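You operate a simulated robot arm through the tools that you are given. There is no shell and no other tool.

You run a simulated two-armed robot. Do the job below in one go: nothing can be reset, and whatever is moved stays where it is left.

Task
Wet the jug body, mop it out, press a pouring lip and cover it.
Fine: dabbing sponge from the dipping bowl, lip dowel inside the rim, both back in their blocks; seat the clear cover; tear nothing.

It is judged by the outcome, as a careful person would: the job done as asked, and still so three seconds after it is handed in. It fails if anything else is knocked over, pushed out of place, dropped, spilled or broken. A push-on lid holds only when it is set on centred and level and pressed home; a screw cap is set on level and turned clockwise until tight.

Robot
Two 6-joint arms with two-finger grippers on one trunk, on a base that moves. Base frame: it is fixed to the floor where the robot stands at the start and does not move with it; the origin is under the middle of the robot, x ahead of it, y to its left, z up. Readings come in mm, degrees, newtons and seconds.
The left shoulder is at the start at [30, 178, 913], the right one opposite. With the tool pointing down near the work surface each hand reaches from about 100 to 840 mm from the robot's upright axis, wherever it stands, measured 20 degrees to its own side. Places, roughly: clear cover [-2750, 2000, 1000]; cover ring [-2600, 2000, 800]; dabbing sponge [-2750, 1750, 750]; dipping bowl [-2500, 2250, 750]; jug body (10x10x9 cm) [-2600, 2000, 900]; lip dowel [-2500, 2000, 750]. Payload 2.54 kg a hand.
Tool frame (each hand has its own): the origin (TCP) lies between the finger pads and is the grasp point; the fingertips stand 30 mm ahead of it; z points along the fingers, y is the line along which they close. The gripper opens to 116 mm; its body begins 95 mm behind the TCP.
Orientation is that of the tool frame in the base frame, as [roll, pitch, yaw] about the fixed x, y, z axes, in that order (R = Rz(yaw) Ry(pitch) Rx(roll)). With the fingers straight down and closing along the base's y, the tool's x points along the base's -x, its y along +y and its z along -z.

Tools
- The arms move only by the tool play_rows. It takes "left_moves", "right_moves" or both (then of equal length, played together; a hand with none holds still); each is text: rows parted by semicolons, each of 7 numbers parted by spaces: the shift along the tool's x, y, z in mm, then the turn, a rotation vector about the tool's x, y, z in degrees, then the finger opening in mm, from 0 to 116. In form: tx ty tz rx ry rz fingers; .... A call has 1 to 20 rows; each row shifts and turns the commanded pose from where the row before left it, along the tool's axes as they then stand. A row lasts 0.2 s, in which the tool goes at most 50 mm and 8.6 degrees; a call with a longer step from one row to the next is refused whole, and so is a gripper value outside its range. A pose out of reach is approached as far as the arm can. The call stops where the force on the tool passes 40 N (or 10 N more than at its start, if that is more) or the arm is blocked; 0.2 s more then pass. The fingers move at their own pace (about 153 mm/s each) and stop on an object; they squeeze with about 27 N. The grip force told is the motor's: it shows also when the fingers shut on nothing. Time passes only in rows, and 0.2 s behind the last, so rows that do not move let the fingers close. The reply holds the time, the measured pose of the TCP, the force on the tool along the base axes, the opening and the grip force, in the units named above and with some noise, with the torque about the TCP (base axes, N m) and any sound that the robot's microphone picked up.
- Cameras (640 x 400 px; columns grow to the right, rows downward): "scene" is now at [53.7, -9.6, 1645.3]; the picture's right is [-0.11, -0.99, 0.00], its down [-0.68, 0.08, -0.73] and it looks along [0.73, -0.08, -0.68] (base axes); focal length 279 px, centre (320, 200). "left" rides on the left gripper at [69, 15, -122] in its tool frame; the picture's right is [-0.21, 0.98, 0.00], its down [-0.83, -0.18, -0.53] and it looks along [-0.52, -0.11, 0.85] (tool axes); focal length 251 px, centre (320, 200). "right" rides on the right gripper at [69, -15, -122] in its tool frame; the picture's right is [0.21, 0.98, 0.00], its down [-0.83, 0.18, -0.53] and it looks along [-0.52, 0.11, 0.85] (tool axes); focal length 251 px, centre (320, 200). There is no depth. A picture from a camera that has moved, and an enlarged one, comes with that camera's place and axes in the base frame and with its lens.
- camera(camera): a new picture of that camera. No time passes.
- raise_lower(by): moves the trunk up (or, below 0, down) by that many mm; the arms and the scene camera ride with it, the base frame stays. It gives what a move gives, with no picture.
- steer(legs): drives the robot by 1 to 6 legs, each [ahead, left, turn to the left] in mm, mm and degrees, along the robot's own axes; the way and the turn of a leg run together, so that a leg with both is an arc; at most 1500 mm and 180 degrees a leg. The arms and the cameras ride along, it lands a little off, and it stops where it bumps. It gives what a move gives.
- head_to(pan, tilt): turns the head with the scene camera to pan (to the left, within 143 degrees either way) and tilt (down, from -29 to 69), counted from straight ahead of the robot. It gives what a move gives.
- inspect(camera, box): a new picture of the part [left, top, right, bottom] of that camera's present view, enlarged. No time passes.
- sign_off(): hands the job in; it is judged then, once.

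Nothing tells you exact positions but the pictures and the camera data. Unless the task says otherwise, let go and move clear before handing in.

The tools are called after "Call:" as name(argument=value, ...) on one line, values as JSON. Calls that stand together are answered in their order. play_rows: Moves the arms, as the interface text tells. Its arguments: {"type":"object","properties":{"left_moves":{"type":"string"},"right_moves":{"type":"string"}},"required":[]} The other tools are called the same way: raise_lower (by) moves the trunk up or down; steer (legs) drives the base; head_to (pan, tilt) turns the head that bears the scene camera; camera (camera) takes a picture; inspect (camera, box) takes an enlarged picture of a part of a camera's view; sign_off () hands the job in.

At the start:

```text
clock: 0.0
left_ee_pos: [450.2, 172.5, 1082.5]
left_tcp_rot: [-180.0, -0.1, -180.0]
left_ft_force: [0.7, -0.6, -1.0]
left_ft_torque: [0.0, 0.03, 0.01]
left_opening: 115.8
left_grip_force: 0.0
right_ee_pos: [578.3, -216.7, 1100.2]
right_tcp_rot: [-180.0, 0.0, 180.0]
right_ft_force: [-0.8, -0.6, 0.4]
right_ft_torque: [-0.02, 0.0, 0.01]
right_opening: 115.9
right_grip_force: 0.1
trunk travel left (down, up): [-125.0, 415.0]
robot x, y, heading: [-2.9, 1.1, 0.1]
head pan, tilt (commanded): [-6.4, 42.8]
```

scene: 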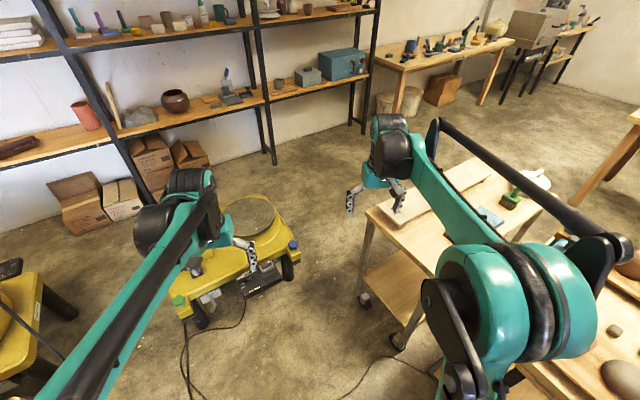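
right: 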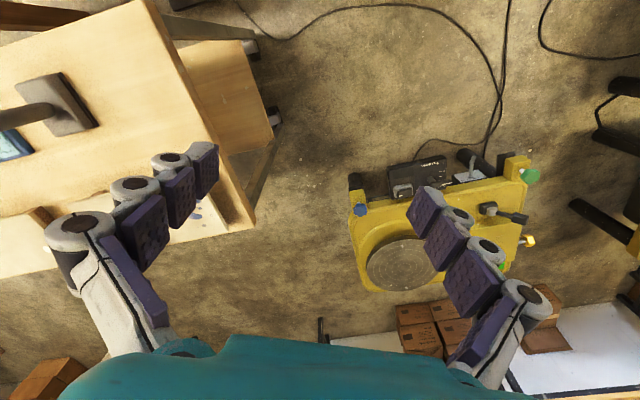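
left: 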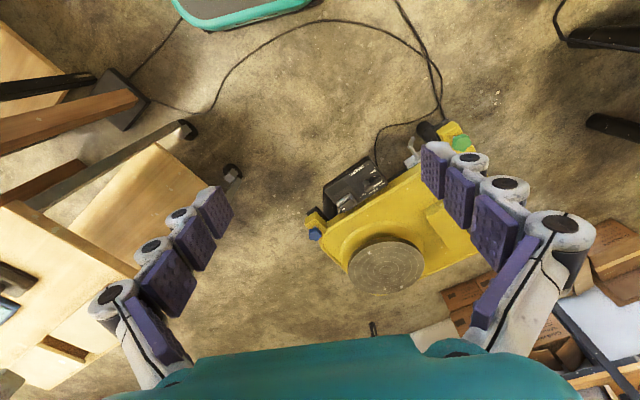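

I'm in a pottery workshop and the work site is behind me to the left, around [-2600, 2000]. First I'll turn the head to look that way and see what lies on the route.

Call:
head_to(pan=140, tilt=25)

```text
clock: 2.3
left_ee_pos: [450.1, 171.1, 1082.1]
left_tcp_rot: [-180.0, 0.1, -179.9]
left_ft_force: [0.1, -0.9, 0.1]
left_ft_torque: [0.03, -0.02, -0.01]
left_opening: 116.0
left_grip_force: 0.1
right_ee_pos: [577.2, -215.3, 1100.3]
right_tcp_rot: [179.9, 0.0, 180.0]
right_ft_force: [0.9, 0.4, 0.0]
right_ft_torque: [0.01, -0.02, -0.01]
right_opening: 115.9
right_grip_force: 0.2
trunk travel left (down, up): [-125.0, 415.0]
robot x, y, heading: [0.3, 1.9, 0.4]
head pan, tilt (commanded): [140.0, 25.0]
```

I've turned the head toward the work site. Next I'll take a picture.

Call:
camera(camera="scene")

```text
taken
camera scene: at [-99.4, 58.8, 1672.8], right [0.64, 0.77, 0.0], down [0.32, -0.27, -0.91], along [-0.69, 0.58, -0.42], focal length 279 px, centre (320, 200)
```

scene: 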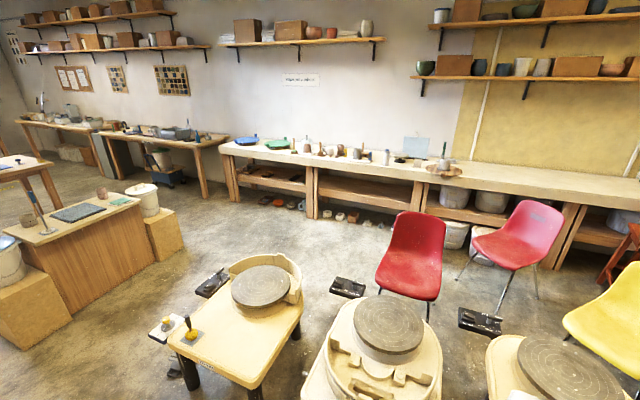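

The jug station falls near pixel (311,145), on the long bench. I'll enlarge that area and also look at the floor in front of it.

Call:
inspect(camera="scene", box=[220, 110, 380, 210])

Call:
inspect(camera="scene", box=[340, 110, 500, 210])

Call:
inspect(camera="scene", box=[0, 140, 320, 340])

```text
4.00 times, centred on (300, 160) of scene
camera zoom: at [-99.4, 58.8, 1672.8], right [0.64, 0.77, 0.0], down [0.32, -0.27, -0.91], along [-0.69, 0.58, -0.42], focal length 1114 px, centre (400, 360)
```

zoom: 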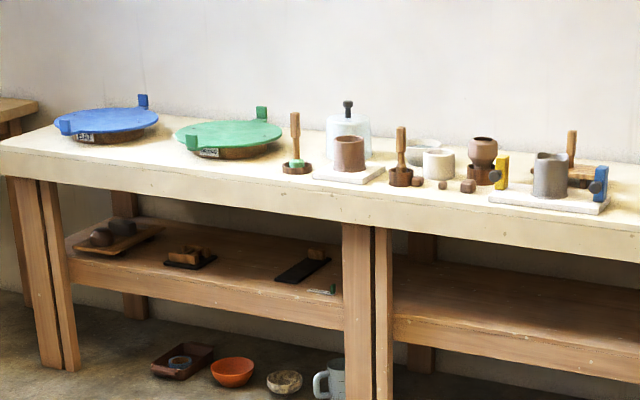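

```text
4.00 times, centred on (420, 160) of scene
camera zoom: at [-99.4, 58.8, 1672.8], right [0.64, 0.77, 0.0], down [0.32, -0.27, -0.91], along [-0.69, 0.58, -0.42], focal length 1114 px, centre (-80, 360)
```

zoom: 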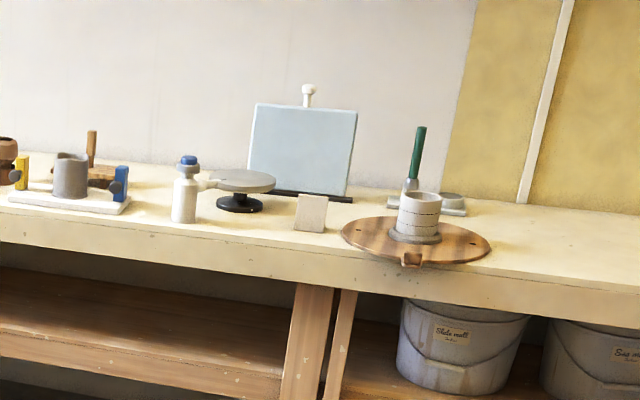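

```text
2.00 times, centred on (160, 240) of scene
camera zoom: at [-99.4, 58.8, 1672.8], right [0.64, 0.77, 0.0], down [0.32, -0.27, -0.91], along [-0.69, 0.58, -0.42], focal length 557 px, centre (640, 120)
```

zoom: 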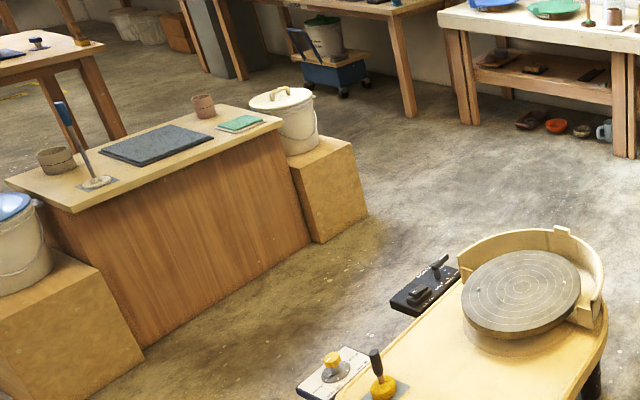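

The jug is the brown cup on a white tile on the bench. Its clear cover is behind it, the sponge block is to the left and the dowel block to the right. Before planning a route around the wheels, I'll look at the rest of the room.

Call:
head_to(pan=-140, tilt=40)

Call:
camera(camera="scene")

Call:
head_to(pan=143, tilt=50)

Call:
camera(camera="scene")

Call:
head_to(pan=85, tilt=40)

Call:
camera(camera="scene")

```text
clock: 6.2
left_ee_pos: [449.9, 172.8, 1082.9]
left_tcp_rot: [-180.0, 0.0, 180.0]
left_ft_force: [0.0, -1.0, 0.0]
left_ft_torque: [0.0, 0.02, -0.02]
left_opening: 115.7
left_grip_force: 0.1
right_ee_pos: [578.3, -216.4, 1101.5]
right_tcp_rot: [-180.0, 0.0, 179.9]
right_ft_force: [-0.3, -0.2, 0.2]
right_ft_torque: [-0.01, 0.0, 0.0]
right_opening: 115.8
right_grip_force: 0.0
trunk travel left (down, up): [-125.0, 415.0]
robot x, y, heading: [-0.4, -1.3, -0.2]
head pan, tilt (commanded): [-140.0, 40.0]
```

```text
taken
camera scene: at [-93.9, -55.1, 1649.5], right [-0.64, 0.77, 0.0], down [0.49, 0.41, -0.77], along [-0.59, -0.49, -0.64], focal length 279 px, centre (320, 200)
```

scene: 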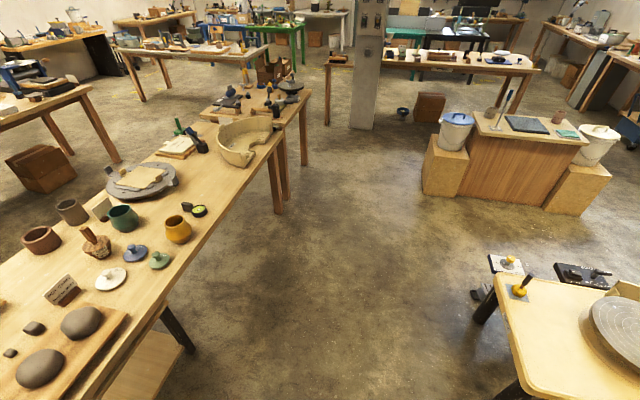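

```text
clock: 10.1
left_ee_pos: [450.8, 172.4, 1083.0]
left_tcp_rot: [179.9, 0.0, -180.0]
left_ft_force: [-0.8, 0.1, -0.4]
left_ft_torque: [0.0, -0.01, 0.01]
left_opening: 116.0
left_grip_force: 0.1
right_ee_pos: [578.7, -215.7, 1100.1]
right_tcp_rot: [180.0, 0.0, 179.9]
right_ft_force: [0.2, -0.5, 0.0]
right_ft_torque: [0.04, -0.03, -0.01]
right_opening: 116.3
right_grip_force: 0.0
trunk travel left (down, up): [-125.0, 415.0]
robot x, y, heading: [-0.4, 2.1, 0.0]
head pan, tilt (commanded): [143.0, 50.0]
```

```text
taken
camera scene: at [-90.3, 46.0, 1635.3], right [0.6, 0.8, 0.0], down [0.61, -0.46, -0.64], along [-0.51, 0.39, -0.77], focal length 279 px, centre (320, 200)
```

scene: 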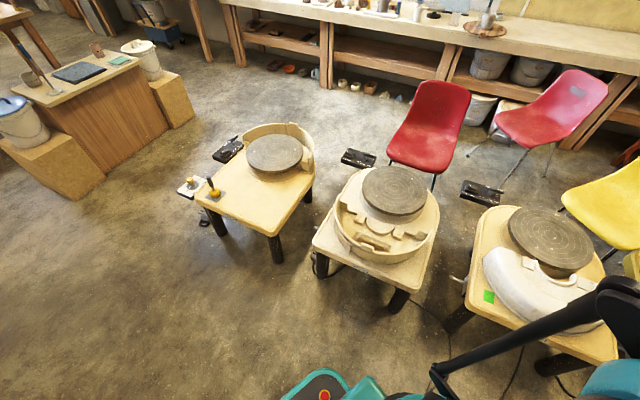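

```text
clock: 11.3
left_ee_pos: [449.9, 171.9, 1082.8]
left_tcp_rot: [179.9, -0.1, -180.0]
left_ft_force: [-0.4, 0.5, 0.4]
left_ft_torque: [0.01, 0.01, 0.05]
left_opening: 115.8
left_grip_force: 0.0
right_ee_pos: [578.2, -217.2, 1100.6]
right_tcp_rot: [-179.9, 0.0, -179.9]
right_ft_force: [-0.3, -0.3, -0.2]
right_ft_torque: [-0.01, 0.04, -0.01]
right_opening: 115.9
right_grip_force: 0.0
trunk travel left (down, up): [-125.0, 415.0]
robot x, y, heading: [0.2, -0.7, 0.1]
head pan, tilt (commanded): [85.0, 40.0]
```

```text
taken
camera scene: at [-21.5, 84.3, 1649.4], right [1.0, -0.09, 0.0], down [-0.06, -0.64, -0.77], along [0.07, 0.76, -0.64], focal length 279 px, centre (320, 200)
```

scene: 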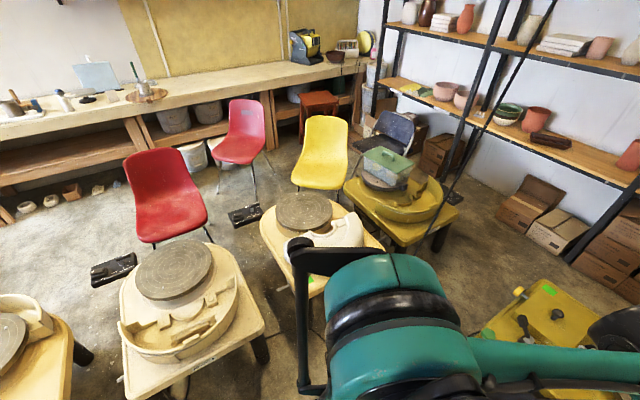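

The row of wheels blocks the direct way. There is a clear aisle to the left, between the first wheel and the wooden cabinet, so I'll turn on the spot toward the bench (about 118°) and then move sideways along that aisle.

Call:
steer(legs=[[0, 0, 118]])

Call:
head_to(pan=60, tilt=45)

Call:
camera(camera="scene")

```text
clock: 16.6
left_ee_pos: [-363.4, 316.2, 1082.1]
left_tcp_rot: [180.0, 0.1, -61.9]
left_ft_force: [0.7, -0.5, -0.2]
left_ft_torque: [-0.01, -0.03, 0.01]
left_opening: 116.0
left_grip_force: 0.1
right_ee_pos: [-83.2, 611.8, 1101.5]
right_tcp_rot: [179.9, 0.0, -61.9]
right_ft_force: [-0.2, -0.6, 0.6]
right_ft_torque: [-0.01, -0.04, 0.01]
right_opening: 115.9
right_grip_force: 0.0
trunk travel left (down, up): [-125.0, 415.0]
robot x, y, heading: [2.8, 1.3, 118.3]
head pan, tilt (commanded): [85.0, 40.0]
```

```text
clock: 17.5
left_ee_pos: [-364.7, 316.6, 1082.7]
left_tcp_rot: [-180.0, 0.0, -61.9]
left_ft_force: [0.0, -0.4, -0.2]
left_ft_torque: [0.01, -0.03, 0.01]
left_opening: 116.1
left_grip_force: 0.1
right_ee_pos: [-82.8, 611.6, 1099.3]
right_tcp_rot: [-180.0, -0.1, -62.0]
right_ft_force: [0.4, 0.7, -0.2]
right_ft_torque: [0.03, -0.03, 0.0]
right_opening: 116.0
right_grip_force: 0.1
trunk travel left (down, up): [-125.0, 415.0]
robot x, y, heading: [0.8, 0.7, 118.1]
head pan, tilt (commanded): [60.0, 45.0]
```

```text
taken
camera scene: at [-66.4, -24.0, 1642.2], right [0.03, 1.0, 0.0], down [0.71, -0.02, -0.71], along [-0.71, 0.02, -0.71], focal length 279 px, centre (320, 200)
```

scene: 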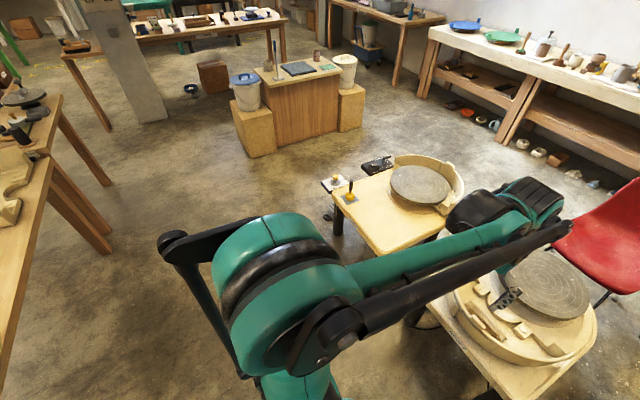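

The way toward -x is open. I'll move in two stages to about (-2000, -180), keeping the present heading.

Call:
steer(legs=[[268, 990, 0]])

Call:
steer(legs=[[430, 820, 0]])

Call:
head_to(pan=0, tilt=50)

Call:
camera(camera="scene")

```text
clock: 22.8
left_ee_pos: [-1350.8, 106.8, 1082.0]
left_tcp_rot: [180.0, 0.0, -63.1]
left_ft_force: [0.3, -0.6, 0.2]
left_ft_torque: [0.0, 0.0, -0.02]
left_opening: 116.3
left_grip_force: 0.1
right_ee_pos: [-1062.6, 396.4, 1101.5]
right_tcp_rot: [180.0, 0.0, -63.2]
right_ft_force: [0.0, 0.4, -0.9]
right_ft_torque: [-0.02, 0.02, 0.01]
right_opening: 116.0
right_grip_force: 0.1
trunk travel left (down, up): [-125.0, 415.0]
robot x, y, heading: [-989.8, -219.2, 117.0]
head pan, tilt (commanded): [60.0, 45.0]
```

```text
clock: 25.9
left_ee_pos: [-1861.2, 117.4, 1081.6]
left_tcp_rot: [-179.5, 0.1, -65.5]
left_ft_force: [-2.0, -1.3, -0.8]
left_ft_torque: [0.09, -0.26, 0.01]
left_opening: 115.9
left_grip_force: 0.1
right_ee_pos: [-1559.4, 397.5, 1103.8]
right_tcp_rot: [-179.6, 0.0, -65.7]
right_ft_force: [-3.1, -0.3, 0.6]
right_ft_torque: [0.06, -0.28, 0.0]
right_opening: 116.0
right_grip_force: 0.1
trunk travel left (down, up): [-125.0, 415.0]
robot x, y, heading: [-1514.9, -210.1, 114.4]
head pan, tilt (commanded): [60.0, 45.0]
stopped in leg 1: the robot was blocked; the commanded pose is now the measured one
```

```text
clock: 27.2
left_ee_pos: [-1857.4, 123.5, 1083.1]
left_tcp_rot: [-179.9, 0.1, -65.6]
left_ft_force: [0.6, 0.2, 0.0]
left_ft_torque: [0.02, -0.02, 0.02]
left_opening: 116.2
left_grip_force: 0.1
right_ee_pos: [-1554.6, 401.1, 1100.4]
right_tcp_rot: [-179.9, -0.1, -65.8]
right_ft_force: [-0.5, -0.5, 0.5]
right_ft_torque: [0.01, -0.01, 0.01]
right_opening: 115.9
right_grip_force: 0.1
trunk travel left (down, up): [-125.0, 415.0]
robot x, y, heading: [-1514.3, -214.7, 114.5]
head pan, tilt (commanded): [0.0, 50.0]
```

```text
taken
camera scene: at [-1534.2, -172.3, 1635.3], right [0.91, 0.42, 0.0], down [0.32, -0.7, -0.64], along [-0.27, 0.58, -0.77], focal length 279 px, centre (320, 200)
```

scene: 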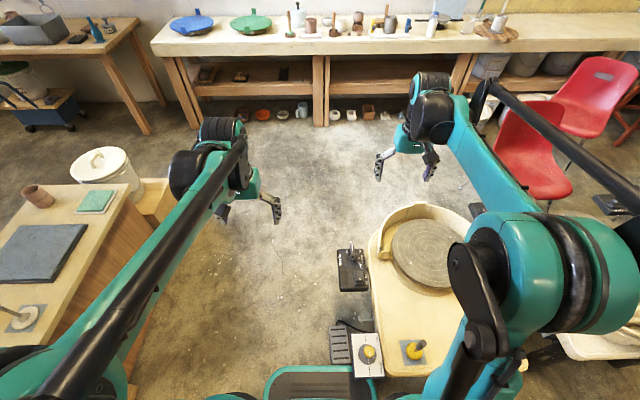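

My base touched the first wheel's corner plate, so I'll back away and swing wider. The aisle past the pedal is about 1 m wide, with its middle near x = -2200.

Call:
steer(legs=[[-150, 0, 0]])

Call:
camera(camera="scene")

```text
clock: 28.5
left_ee_pos: [-1794.1, -15.0, 1082.9]
left_tcp_rot: [-179.8, 0.1, -65.6]
left_ft_force: [0.6, -0.1, 0.7]
left_ft_torque: [0.01, 0.03, -0.03]
left_opening: 116.1
left_grip_force: 0.0
right_ee_pos: [-1491.8, 263.7, 1100.7]
right_tcp_rot: [-180.0, -0.1, -65.8]
right_ft_force: [0.3, -1.4, -0.6]
right_ft_torque: [0.05, 0.0, 0.01]
right_opening: 115.7
right_grip_force: 0.1
trunk travel left (down, up): [-125.0, 415.0]
robot x, y, heading: [-1452.5, -351.7, 114.6]
head pan, tilt (commanded): [0.0, 50.0]
```

```text
taken
camera scene: at [-1470.5, -310.7, 1635.3], right [0.91, 0.42, 0.0], down [0.32, -0.7, -0.64], along [-0.27, 0.59, -0.77], focal length 279 px, centre (320, 200)
```

scene: 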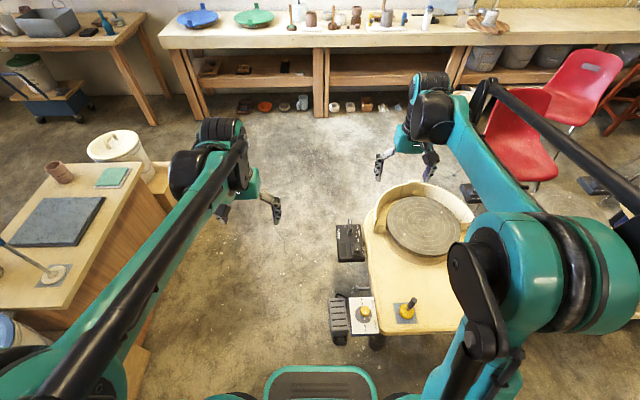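

The wheel and pedal look undisturbed. I'll go wide around the corner plate and then turn into the aisle.

Call:
steer(legs=[[31, 260, 0], [150, 270, 0]])

Call:
camera(camera="scene")

```text
clock: 32.1
left_ee_pos: [-2356.0, -70.5, 1081.4]
left_tcp_rot: [-179.9, -0.1, -65.6]
left_ft_force: [0.0, -1.2, -0.1]
left_ft_torque: [-0.03, -0.02, 0.02]
left_opening: 116.0
left_grip_force: 0.0
right_ee_pos: [-2053.7, 208.2, 1101.5]
right_tcp_rot: [-179.8, -0.2, -65.6]
right_ft_force: [-0.5, 0.1, -0.3]
right_ft_torque: [-0.02, -0.01, 0.0]
right_opening: 116.1
right_grip_force: 0.0
trunk travel left (down, up): [-125.0, 415.0]
robot x, y, heading: [-2015.0, -410.0, 114.7]
head pan, tilt (commanded): [0.0, 50.0]
```

```text
taken
camera scene: at [-2033.3, -365.8, 1635.2], right [0.91, 0.42, 0.0], down [0.32, -0.7, -0.64], along [-0.27, 0.58, -0.77], focal length 279 px, centre (320, 200)
```

scene: 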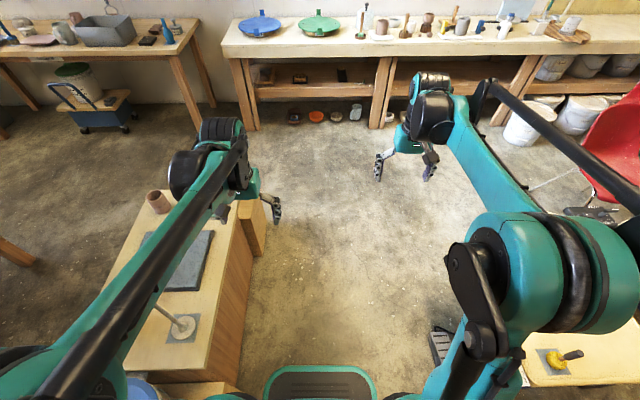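

I'm in the aisle with a clear floor ahead to the bench. I'll zoom in on the bench to refine the jug and edge positions before moving in.

Call:
head_to(pan=0, tilt=25)

Call:
inspect(camera="scene", box=[300, 130, 500, 255])

```text
clock: 33.0
left_ee_pos: [-2355.8, -70.7, 1082.6]
left_tcp_rot: [-179.9, 0.0, -65.6]
left_ft_force: [-0.8, 0.6, 0.0]
left_ft_torque: [-0.01, 0.0, 0.01]
left_opening: 115.9
left_grip_force: 0.0
right_ee_pos: [-2054.5, 210.4, 1101.4]
right_tcp_rot: [-179.9, -0.1, -65.6]
right_ft_force: [-0.2, -0.1, -0.2]
right_ft_torque: [0.0, -0.01, 0.03]
right_opening: 115.9
right_grip_force: 0.0
trunk travel left (down, up): [-125.0, 415.0]
robot x, y, heading: [-2012.4, -406.0, 114.5]
head pan, tilt (commanded): [0.0, 25.0]
```

```text
3.20 times, centred on (400, 192) of scene
camera zoom: at [-2038.5, -352.1, 1672.7], right [0.91, 0.42, 0.0], down [0.18, -0.39, -0.91], along [-0.38, 0.82, -0.42], focal length 892 px, centre (64, 224)
```

zoom: 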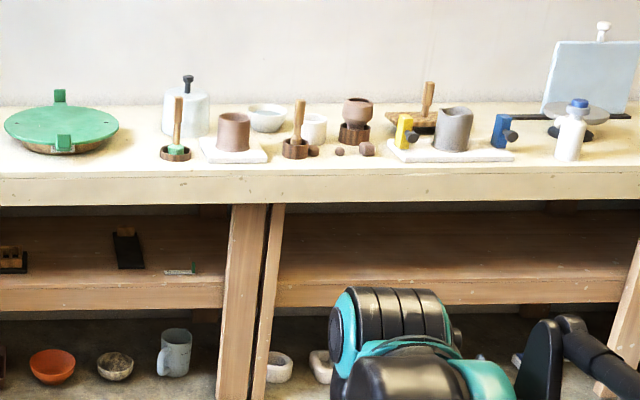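

The jug is near (-2595, 1970), about 158 mm behind the bench edge, and the bench normal heads about 118°. I'll square up and drive to about 540 mm in front of the jug, stopping partway to check.

Call:
steer(legs=[[0, 0, 3.6], [1000, -330, 0]])

Call:
camera(camera="scene")

```text
clock: 38.8
left_ee_pos: [-2550.7, 940.8, 1081.3]
left_tcp_rot: [-179.9, 0.0, -62.0]
left_ft_force: [-0.1, 0.2, -0.3]
left_ft_torque: [0.0, 0.02, 0.01]
left_opening: 115.6
left_grip_force: 0.1
right_ee_pos: [-2266.3, 1238.0, 1099.7]
right_tcp_rot: [-179.9, -0.1, -62.2]
right_ft_force: [-0.1, 0.0, 0.7]
right_ft_torque: [0.03, 0.02, -0.02]
right_opening: 116.1
right_grip_force: 0.1
trunk travel left (down, up): [-125.0, 415.0]
robot x, y, heading: [-2187.5, 621.5, 118.2]
head pan, tilt (commanded): [0.0, 25.0]
```

```text
taken
camera scene: at [-2216.6, 680.0, 1672.7], right [0.88, 0.47, 0.0], down [0.2, -0.37, -0.91], along [-0.43, 0.8, -0.42], focal length 279 px, centre (320, 200)
```

scene: 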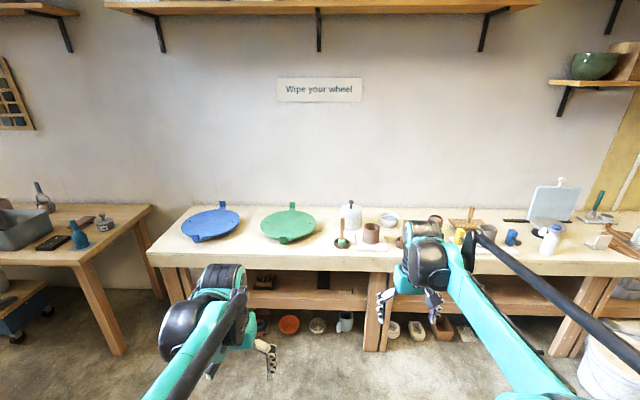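

The bench is clear in front and the jug checks out at about (-2594, 1974). I'll do the last stretch now.

Call:
steer(legs=[[840, -277, 0]])

Call:
head_to(pan=0, tilt=50)

Call:
camera(camera="scene")

Call:
camera(camera="left")

Call:
camera(camera="right")

```text
clock: 43.5
left_ee_pos: [-2694.9, 1811.8, 1081.8]
left_tcp_rot: [-180.0, 0.1, -62.7]
left_ft_force: [0.1, -0.5, -0.4]
left_ft_torque: [-0.02, 0.03, -0.02]
left_opening: 116.1
left_grip_force: 0.1
right_ee_pos: [-2406.5, 2104.6, 1100.7]
right_tcp_rot: [-179.9, 0.1, -63.0]
right_ft_force: [0.4, 0.8, -0.3]
right_ft_torque: [-0.01, -0.03, -0.01]
right_opening: 115.9
right_grip_force: 0.1
trunk travel left (down, up): [-125.0, 415.0]
robot x, y, heading: [-2338.5, 1491.9, 117.5]
head pan, tilt (commanded): [0.0, 25.0]
```

```text
clock: 44.4
left_ee_pos: [-2694.6, 1811.8, 1081.5]
left_tcp_rot: [-179.9, 0.0, -62.8]
left_ft_force: [0.4, 0.5, 0.5]
left_ft_torque: [0.01, -0.06, 0.01]
left_opening: 116.1
left_grip_force: 0.1
right_ee_pos: [-2405.7, 2104.9, 1099.7]
right_tcp_rot: [-179.9, -0.1, -62.9]
right_ft_force: [0.2, 0.7, -0.1]
right_ft_torque: [0.03, 0.02, 0.0]
right_opening: 116.1
right_grip_force: 0.0
trunk travel left (down, up): [-125.0, 415.0]
robot x, y, heading: [-2336.3, 1487.3, 117.4]
head pan, tilt (commanded): [0.0, 50.0]
```

```text
taken
camera scene: at [-2357.8, 1532.0, 1635.3], right [0.89, 0.46, 0.0], down [0.35, -0.68, -0.64], along [-0.3, 0.57, -0.77], focal length 279 px, centre (320, 200)
```

scene: 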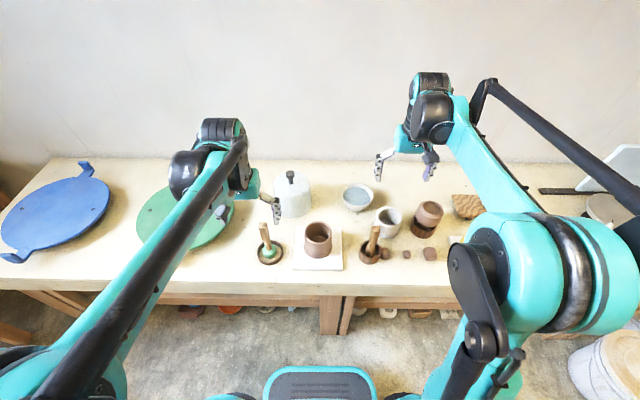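

```text
taken
camera left: at [-2678.1, 1742.8, 1205.6], right [-0.97, -0.25, 0.0], down [-0.22, 0.82, 0.53], along [-0.14, 0.52, -0.85], focal length 251 px, centre (320, 200)
```

left: 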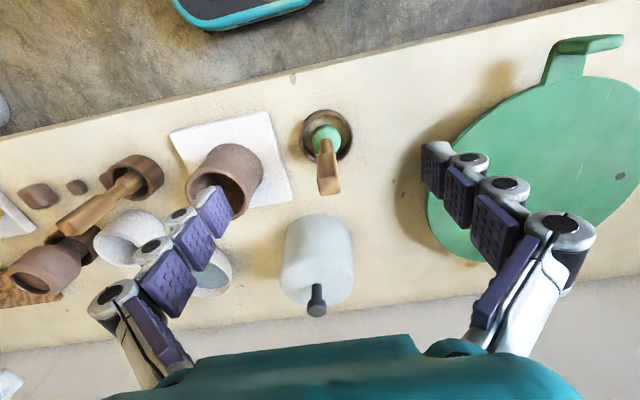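

```text
taken
camera right: at [-2362.0, 2049.6, 1224.3], right [-0.77, -0.63, 0.0], down [-0.54, 0.65, 0.53], along [-0.34, 0.41, -0.85], focal length 251 px, centre (320, 200)
```

right: 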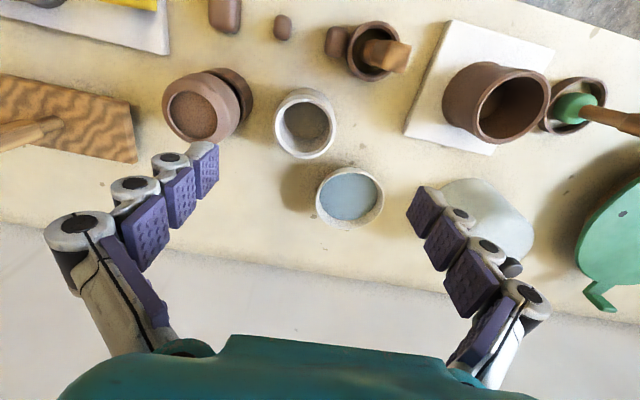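

I'm squared up with the bench and can see everything: sponge in its round block, jug on a white board, dowel in its block, dipping bowl with water, and the clear cover with a black knob. I'll enlarge the views to measure positions.

Call:
inspect(camera="scene", box=[240, 160, 360, 235])

Call:
inspect(camera="scene", box=[240, 205, 360, 280])

Call:
inspect(camera="scene", box=[330, 180, 450, 255])

Call:
inspect(camera="scene", box=[340, 205, 460, 280])

Call:
inspect(camera="left", box=[160, 90, 360, 215])

Call:
inspect(camera="left", box=[200, 200, 360, 300])

Call:
inspect(camera="right", box=[400, 20, 640, 170])

Call:
inspect(camera="right", box=[240, 10, 440, 135])

```text
5.33 times, centred on (300, 198) of scene
camera zoom: at [-2357.8, 1532.0, 1635.3], right [0.89, 0.46, 0.0], down [0.35, -0.68, -0.64], along [-0.3, 0.57, -0.77], focal length 1486 px, centre (427, 213)
```

zoom: 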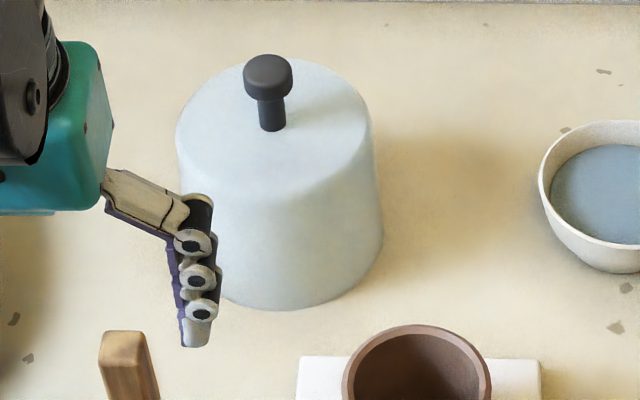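

```text
5.33 times, centred on (300, 242) of scene
camera zoom: at [-2357.8, 1532.0, 1635.3], right [0.89, 0.46, 0.0], down [0.35, -0.68, -0.64], along [-0.3, 0.57, -0.77], focal length 1486 px, centre (427, -27)
```

zoom: 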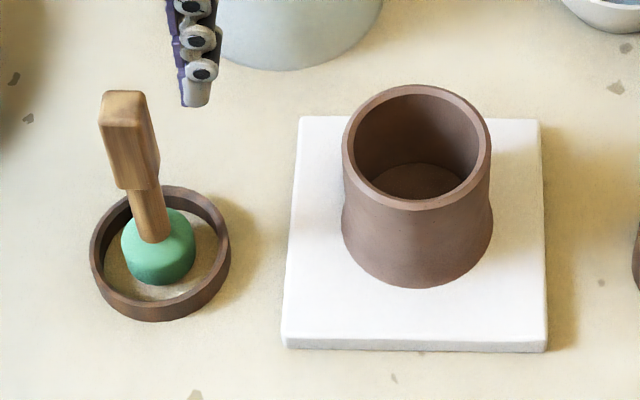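

```text
5.33 times, centred on (390, 218) of scene
camera zoom: at [-2357.8, 1532.0, 1635.3], right [0.89, 0.46, 0.0], down [0.35, -0.68, -0.64], along [-0.3, 0.57, -0.77], focal length 1486 px, centre (-53, 107)
```

zoom: 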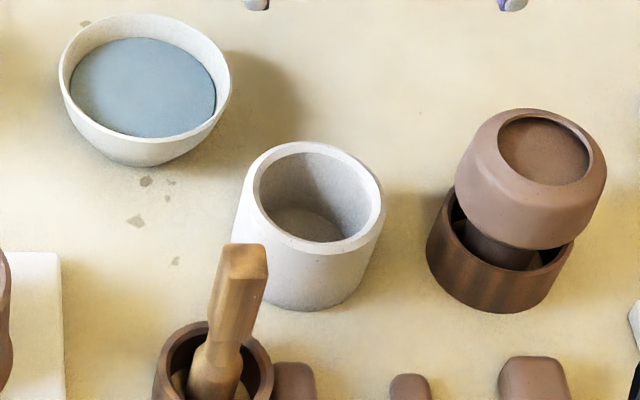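

```text
5.33 times, centred on (400, 242) of scene
camera zoom: at [-2357.8, 1532.0, 1635.3], right [0.89, 0.46, 0.0], down [0.35, -0.68, -0.64], along [-0.3, 0.57, -0.77], focal length 1486 px, centre (-107, -27)
```

zoom: 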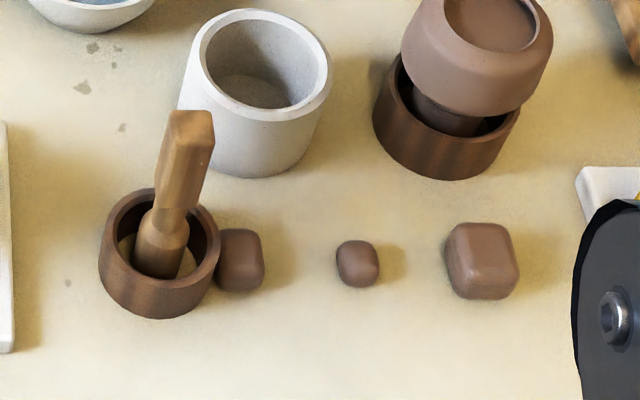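

```text
3.20 times, centred on (260, 152) of left
camera zoom: at [-2678.1, 1742.8, 1205.6], right [-0.97, -0.25, 0.0], down [-0.22, 0.82, 0.53], along [-0.14, 0.52, -0.85], focal length 805 px, centre (512, 352)
```

zoom: 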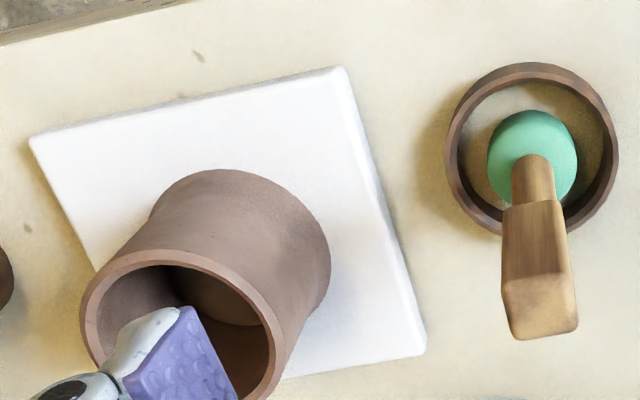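

```text
4.00 times, centred on (280, 250) of left
camera zoom: at [-2678.1, 1742.8, 1205.6], right [-0.97, -0.25, 0.0], down [-0.22, 0.82, 0.53], along [-0.14, 0.52, -0.85], focal length 1006 px, centre (480, 0)
```

zoom: 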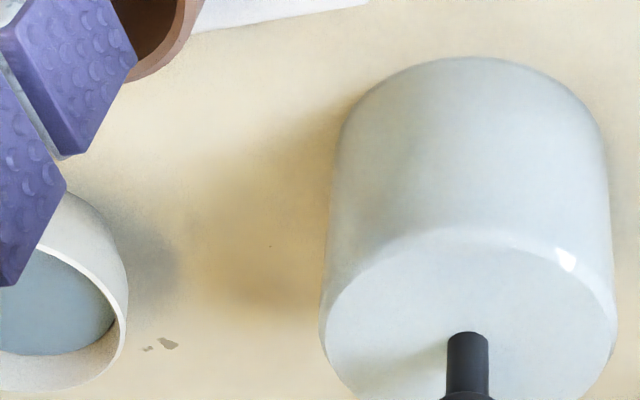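

```text
2.67 times, centred on (520, 95) of right
camera zoom: at [-2362.0, 2049.6, 1224.3], right [-0.77, -0.63, 0.0], down [-0.54, 0.65, 0.53], along [-0.34, 0.41, -0.85], focal length 670 px, centre (-213, 480)
```

zoom: 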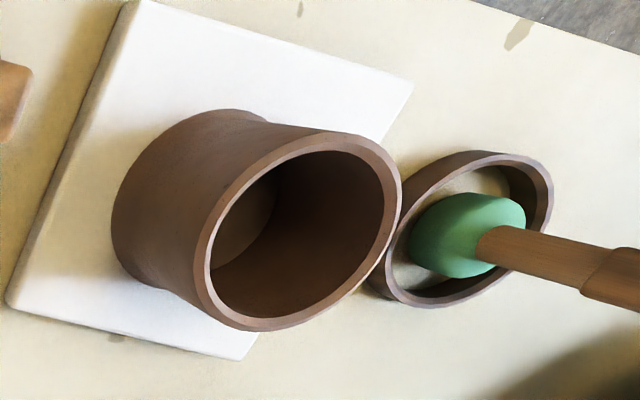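

```text
3.20 times, centred on (340, 72) of right
camera zoom: at [-2362.0, 2049.6, 1224.3], right [-0.77, -0.63, 0.0], down [-0.54, 0.65, 0.53], along [-0.34, 0.41, -0.85], focal length 805 px, centre (256, 608)
```

zoom: 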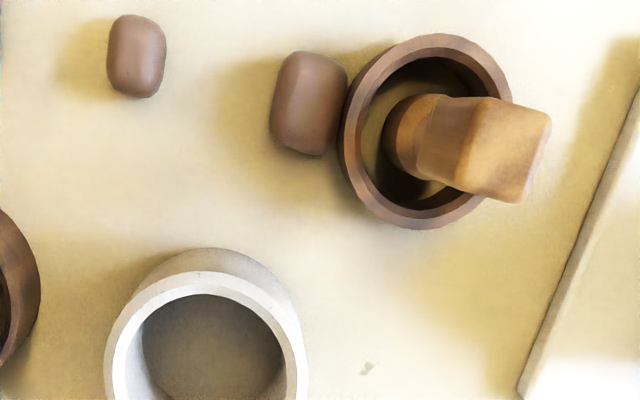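

I've got a consistent local map: board centre 532 mm ahead and 6 mm left (top z≈810), jug rim z≈900, and sponge handle at about 516/168 with its top at z≈960. The bowl is at about 720/-138 and the cover knob at about 736/104. I'll park the left arm out of the way and bring the right hand over the sponge handle.

Call:
play_rows(left_moves="30 30 -10 0 0 0 116; 30 30 -10 0 0 0 116; 30 30 -10 0 0 0 116; 30 30 -10 0 0 0 116; 30 30 -10 0 0 0 116; 0 20 0 0 0 0 116; 0 20 0 0 0 0 116; 0 0 0 0 0 0 116; 0 0 0 0 0 0 116; 0 0 0 0 0 0 116; 0 0 0 0 0 0 116; 0 0 0 0 0 0 116", right_moves="0 0 0 0 0 0 116; 0 0 0 0 0 0 116; 6.2 38.4 4 0 0 0 100; 6.2 38.4 4 0 0 0 80; 6.2 38.4 4 0 0 0 70; 6.2 38.4 4 0 0 0 70; 6.2 38.4 4 0 0 0 70; 6.2 38.4 4 0 0 0 70; 6.2 38.4 4 0 0 0 70; 6.2 38.4 4 0 0 0 70; 6.2 38.4 4 0 0 0 70; 6.2 38.4 4 0 0 0 70")

Call:
camera(camera="scene")

Call:
camera(camera="right")

```text
clock: 47.0
left_ee_pos: [-2795.8, 1590.1, 1130.7]
left_tcp_rot: [-179.9, 0.1, -63.0]
left_ft_force: [0.1, 0.4, 0.0]
left_ft_torque: [0.02, -0.01, -0.01]
left_opening: 115.8
left_grip_force: 0.0
right_ee_pos: [-2723.0, 1874.4, 1060.0]
right_tcp_rot: [-179.7, -0.1, -63.0]
right_ft_force: [0.3, -0.7, -0.3]
right_ft_torque: [0.0, -0.03, -0.01]
right_opening: 70.1
right_grip_force: 0.1
trunk travel left (down, up): [-125.0, 415.0]
robot x, y, heading: [-2336.1, 1488.0, 117.3]
head pan, tilt (commanded): [0.0, 50.0]
```

```text
taken
camera scene: at [-2359.1, 1531.3, 1635.3], right [0.89, 0.46, 0.0], down [0.35, -0.68, -0.64], along [-0.29, 0.57, -0.77], focal length 279 px, centre (320, 200)
```

scene: 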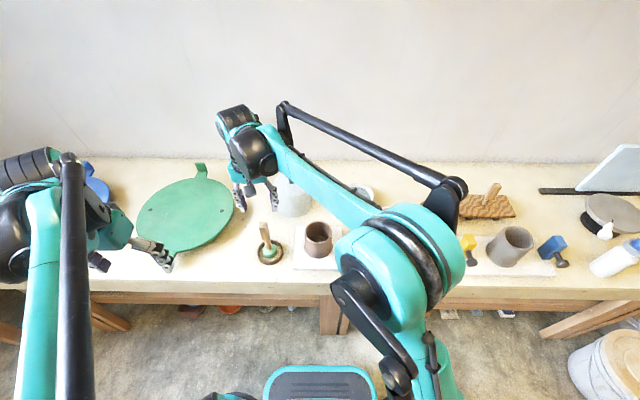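

```text
taken
camera right: at [-2677.9, 1819.6, 1183.4], right [-0.77, -0.63, 0.0], down [-0.54, 0.65, 0.53], along [-0.34, 0.41, -0.85], focal length 251 px, centre (320, 200)
```

right: 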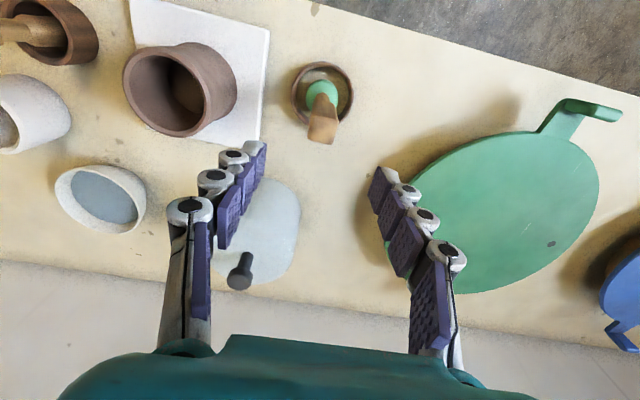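

The right hand looks almost directly above the sponge handle. I'll enlarge the hand view to check alignment before descending.

Call:
inspect(camera="right", box=[270, 50, 390, 125])

Call:
inspect(camera="right", box=[270, 85, 390, 160])

Call:
inspect(camera="scene", box=[200, 160, 360, 260])

```text
5.33 times, centred on (330, 88) of right
camera zoom: at [-2677.9, 1819.6, 1183.4], right [-0.77, -0.63, 0.0], down [-0.54, 0.65, 0.53], along [-0.34, 0.41, -0.85], focal length 1341 px, centre (267, 800)
```

zoom: 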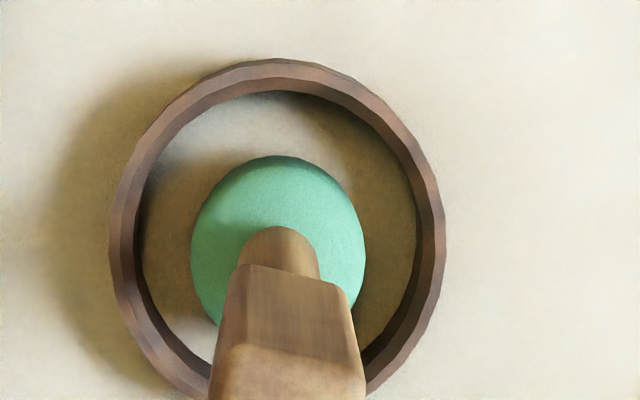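

```text
5.33 times, centred on (330, 122) of right
camera zoom: at [-2677.9, 1819.6, 1183.4], right [-0.77, -0.63, 0.0], down [-0.54, 0.65, 0.53], along [-0.34, 0.41, -0.85], focal length 1341 px, centre (267, 613)
```

zoom: 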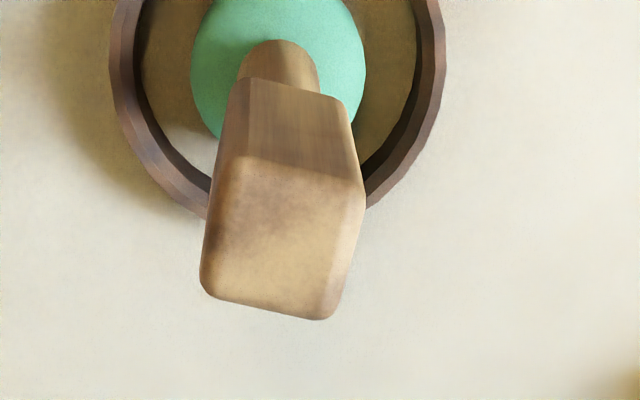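

```text
4.00 times, centred on (280, 210) of scene
camera zoom: at [-2359.1, 1531.3, 1635.3], right [0.89, 0.46, 0.0], down [0.35, -0.68, -0.64], along [-0.29, 0.57, -0.77], focal length 1114 px, centre (480, 160)
```

zoom: 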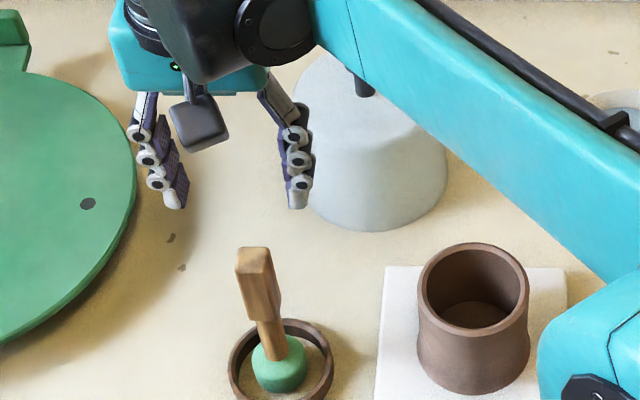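

Triangulating the ring, sponge and handle together puts the tool's axis about 12 mm nearer to me than the hand, with the handle top at about z=985. I'll shift, descend to z≈958 and close gently on the handle.

Call:
play_rows(right_moves="12.5 -0.5 0 0 0 0 70; 0 0 25 0 0 0 70; 0 0 25 0 0 0 70; 0 0 25 0 0 0 70; 0 0 0 0 0 0 70")

Call:
camera(camera="right")

Call:
inspect(camera="scene", box=[200, 160, 360, 260])

```text
clock: 48.2
left_ee_pos: [-2794.4, 1589.5, 1131.3]
left_tcp_rot: [-179.9, 0.0, -62.8]
left_ft_force: [0.3, -0.4, 0.5]
left_ft_torque: [0.02, -0.01, -0.03]
left_opening: 116.0
left_grip_force: 0.1
right_ee_pos: [-2713.1, 1865.5, 985.1]
right_tcp_rot: [-179.9, 0.0, -62.9]
right_ft_force: [0.2, 0.0, -0.4]
right_ft_torque: [0.01, 0.0, -0.03]
right_opening: 69.9
right_grip_force: 0.0
trunk travel left (down, up): [-125.0, 415.0]
robot x, y, heading: [-2337.9, 1492.5, 117.0]
head pan, tilt (commanded): [0.0, 50.0]
```

```text
taken
camera right: at [-2669.7, 1809.7, 1108.6], right [-0.77, -0.63, 0.0], down [-0.54, 0.65, 0.53], along [-0.34, 0.41, -0.85], focal length 251 px, centre (320, 200)
```

right: 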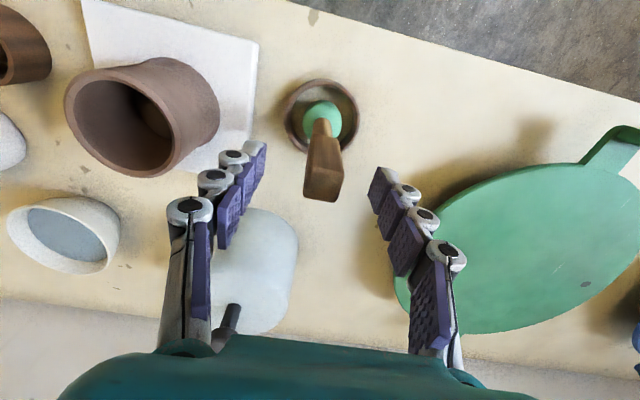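

```text
4.00 times, centred on (280, 210) of scene
camera zoom: at [-2357.6, 1531.4, 1635.3], right [0.89, 0.46, 0.0], down [0.35, -0.68, -0.64], along [-0.3, 0.57, -0.77], focal length 1114 px, centre (480, 160)
```

zoom: 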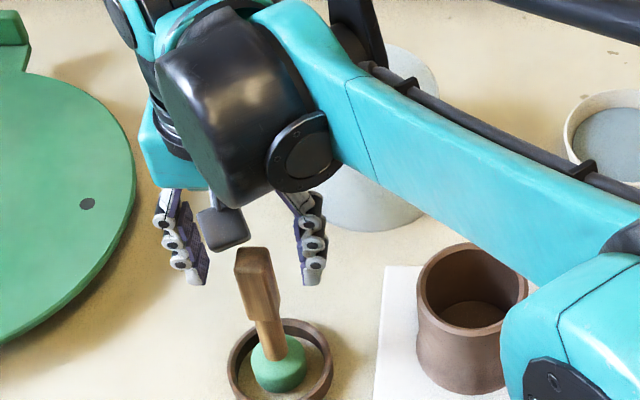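

The handle top is nearly level with the grasp point between the fingers. I'll check it up close.

Call:
inspect(camera="right", box=[260, 135, 380, 210])

```text
5.33 times, centred on (320, 172) of right
camera zoom: at [-2669.7, 1809.7, 1108.6], right [-0.77, -0.63, 0.0], down [-0.54, 0.65, 0.53], along [-0.34, 0.41, -0.85], focal length 1341 px, centre (320, 347)
```

zoom: 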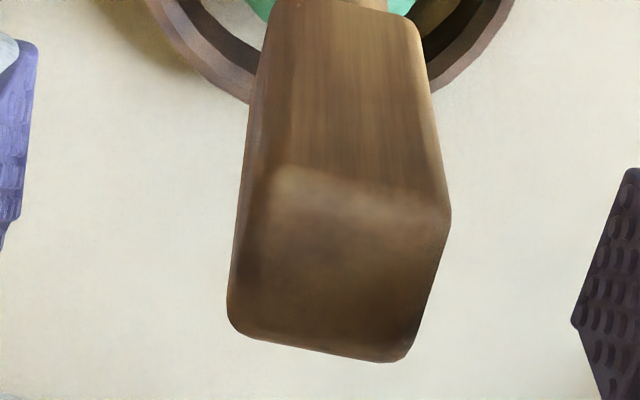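

Size comparison puts the handle top at about z=969 with only a few millimetres of offset. I'll make a small correction, go down 43 mm and close.

Call:
play_rows(right_moves="-2.5 2 0 0 0 0 70; 0 0 22 0 0 0 70; 0 0 21 0 0 0 70; 0 0 0 0 0 0 40; 0 0 0 0 0 0 15; 0 0 0 0 0 0 15; 0 0 0 0 0 0 15")

Call:
camera(camera="right")

```text
clock: 49.8
left_ee_pos: [-2794.6, 1591.1, 1130.2]
left_tcp_rot: [-179.9, 0.1, -62.8]
left_ft_force: [0.1, 0.2, 0.3]
left_ft_torque: [-0.03, 0.02, -0.03]
left_opening: 115.8
left_grip_force: 0.1
right_ee_pos: [-2716.7, 1865.1, 942.6]
right_tcp_rot: [-179.9, -0.2, -63.0]
right_ft_force: [-0.1, 0.7, 0.3]
right_ft_torque: [-0.02, -0.01, 0.04]
right_opening: 23.4
right_grip_force: 26.9
trunk travel left (down, up): [-125.0, 415.0]
robot x, y, heading: [-2337.1, 1492.4, 117.2]
head pan, tilt (commanded): [0.0, 50.0]
```

```text
taken
camera right: at [-2672.4, 1811.7, 1065.4], right [-0.77, -0.63, 0.0], down [-0.54, 0.65, 0.53], along [-0.34, 0.41, -0.85], focal length 251 px, centre (320, 200)
```

right: 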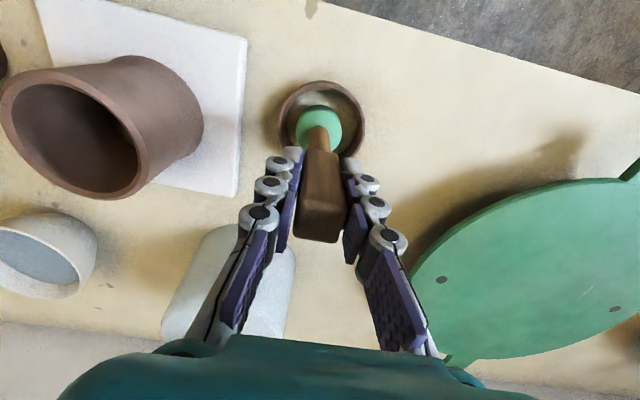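

The handle is held (23 mm opening, 27 N). I'll lift it straight up and check it.

Call:
play_rows(right_moves="0 0 -10 0 0 0 15; 0 0 -30 0 0 0 15; 0 0 -40 0 0 0 15; 0 0 -40 0 0 0 15; 0 0 -20 0 0 0 15; 0 0 0 0 0 0 15")

Call:
camera(camera="right")

Call:
inspect(camera="scene", box=[180, 140, 420, 290])

```text
clock: 51.2
left_ee_pos: [-2796.4, 1590.4, 1132.0]
left_tcp_rot: [-179.9, 0.0, -62.8]
left_ft_force: [-0.2, 0.1, -0.1]
left_ft_torque: [0.0, -0.02, -0.01]
left_opening: 116.0
left_grip_force: 0.1
right_ee_pos: [-2716.4, 1865.1, 1083.0]
right_tcp_rot: [-179.9, -0.1, -63.0]
right_ft_force: [0.8, -0.3, -0.9]
right_ft_torque: [0.0, 0.0, 0.02]
right_opening: 23.4
right_grip_force: 27.1
trunk travel left (down, up): [-125.0, 415.0]
robot x, y, heading: [-2339.2, 1491.6, 117.4]
head pan, tilt (commanded): [0.0, 50.0]
```

```text
taken
camera right: at [-2672.5, 1810.3, 1206.9], right [-0.77, -0.63, 0.0], down [-0.54, 0.65, 0.53], along [-0.34, 0.41, -0.85], focal length 251 px, centre (320, 200)
```

right: 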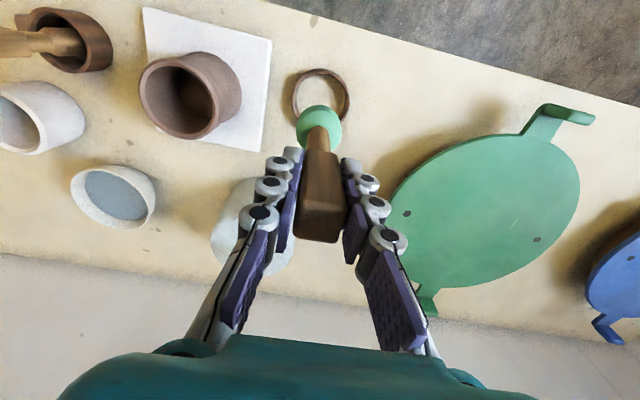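

```text
2.67 times, centred on (300, 215) of scene
camera zoom: at [-2358.1, 1531.9, 1635.2], right [0.89, 0.46, 0.0], down [0.35, -0.68, -0.64], along [-0.29, 0.57, -0.77], focal length 743 px, centre (373, 160)
```

zoom: 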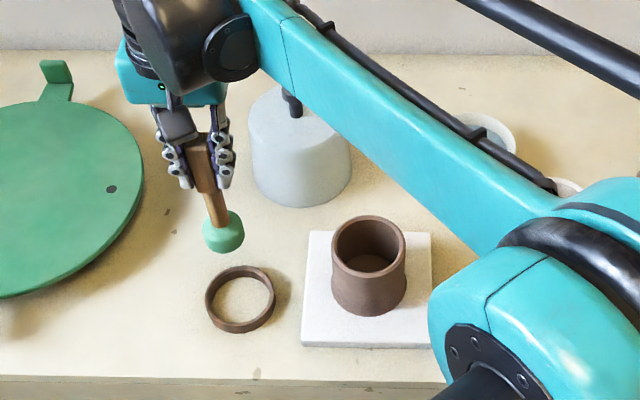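

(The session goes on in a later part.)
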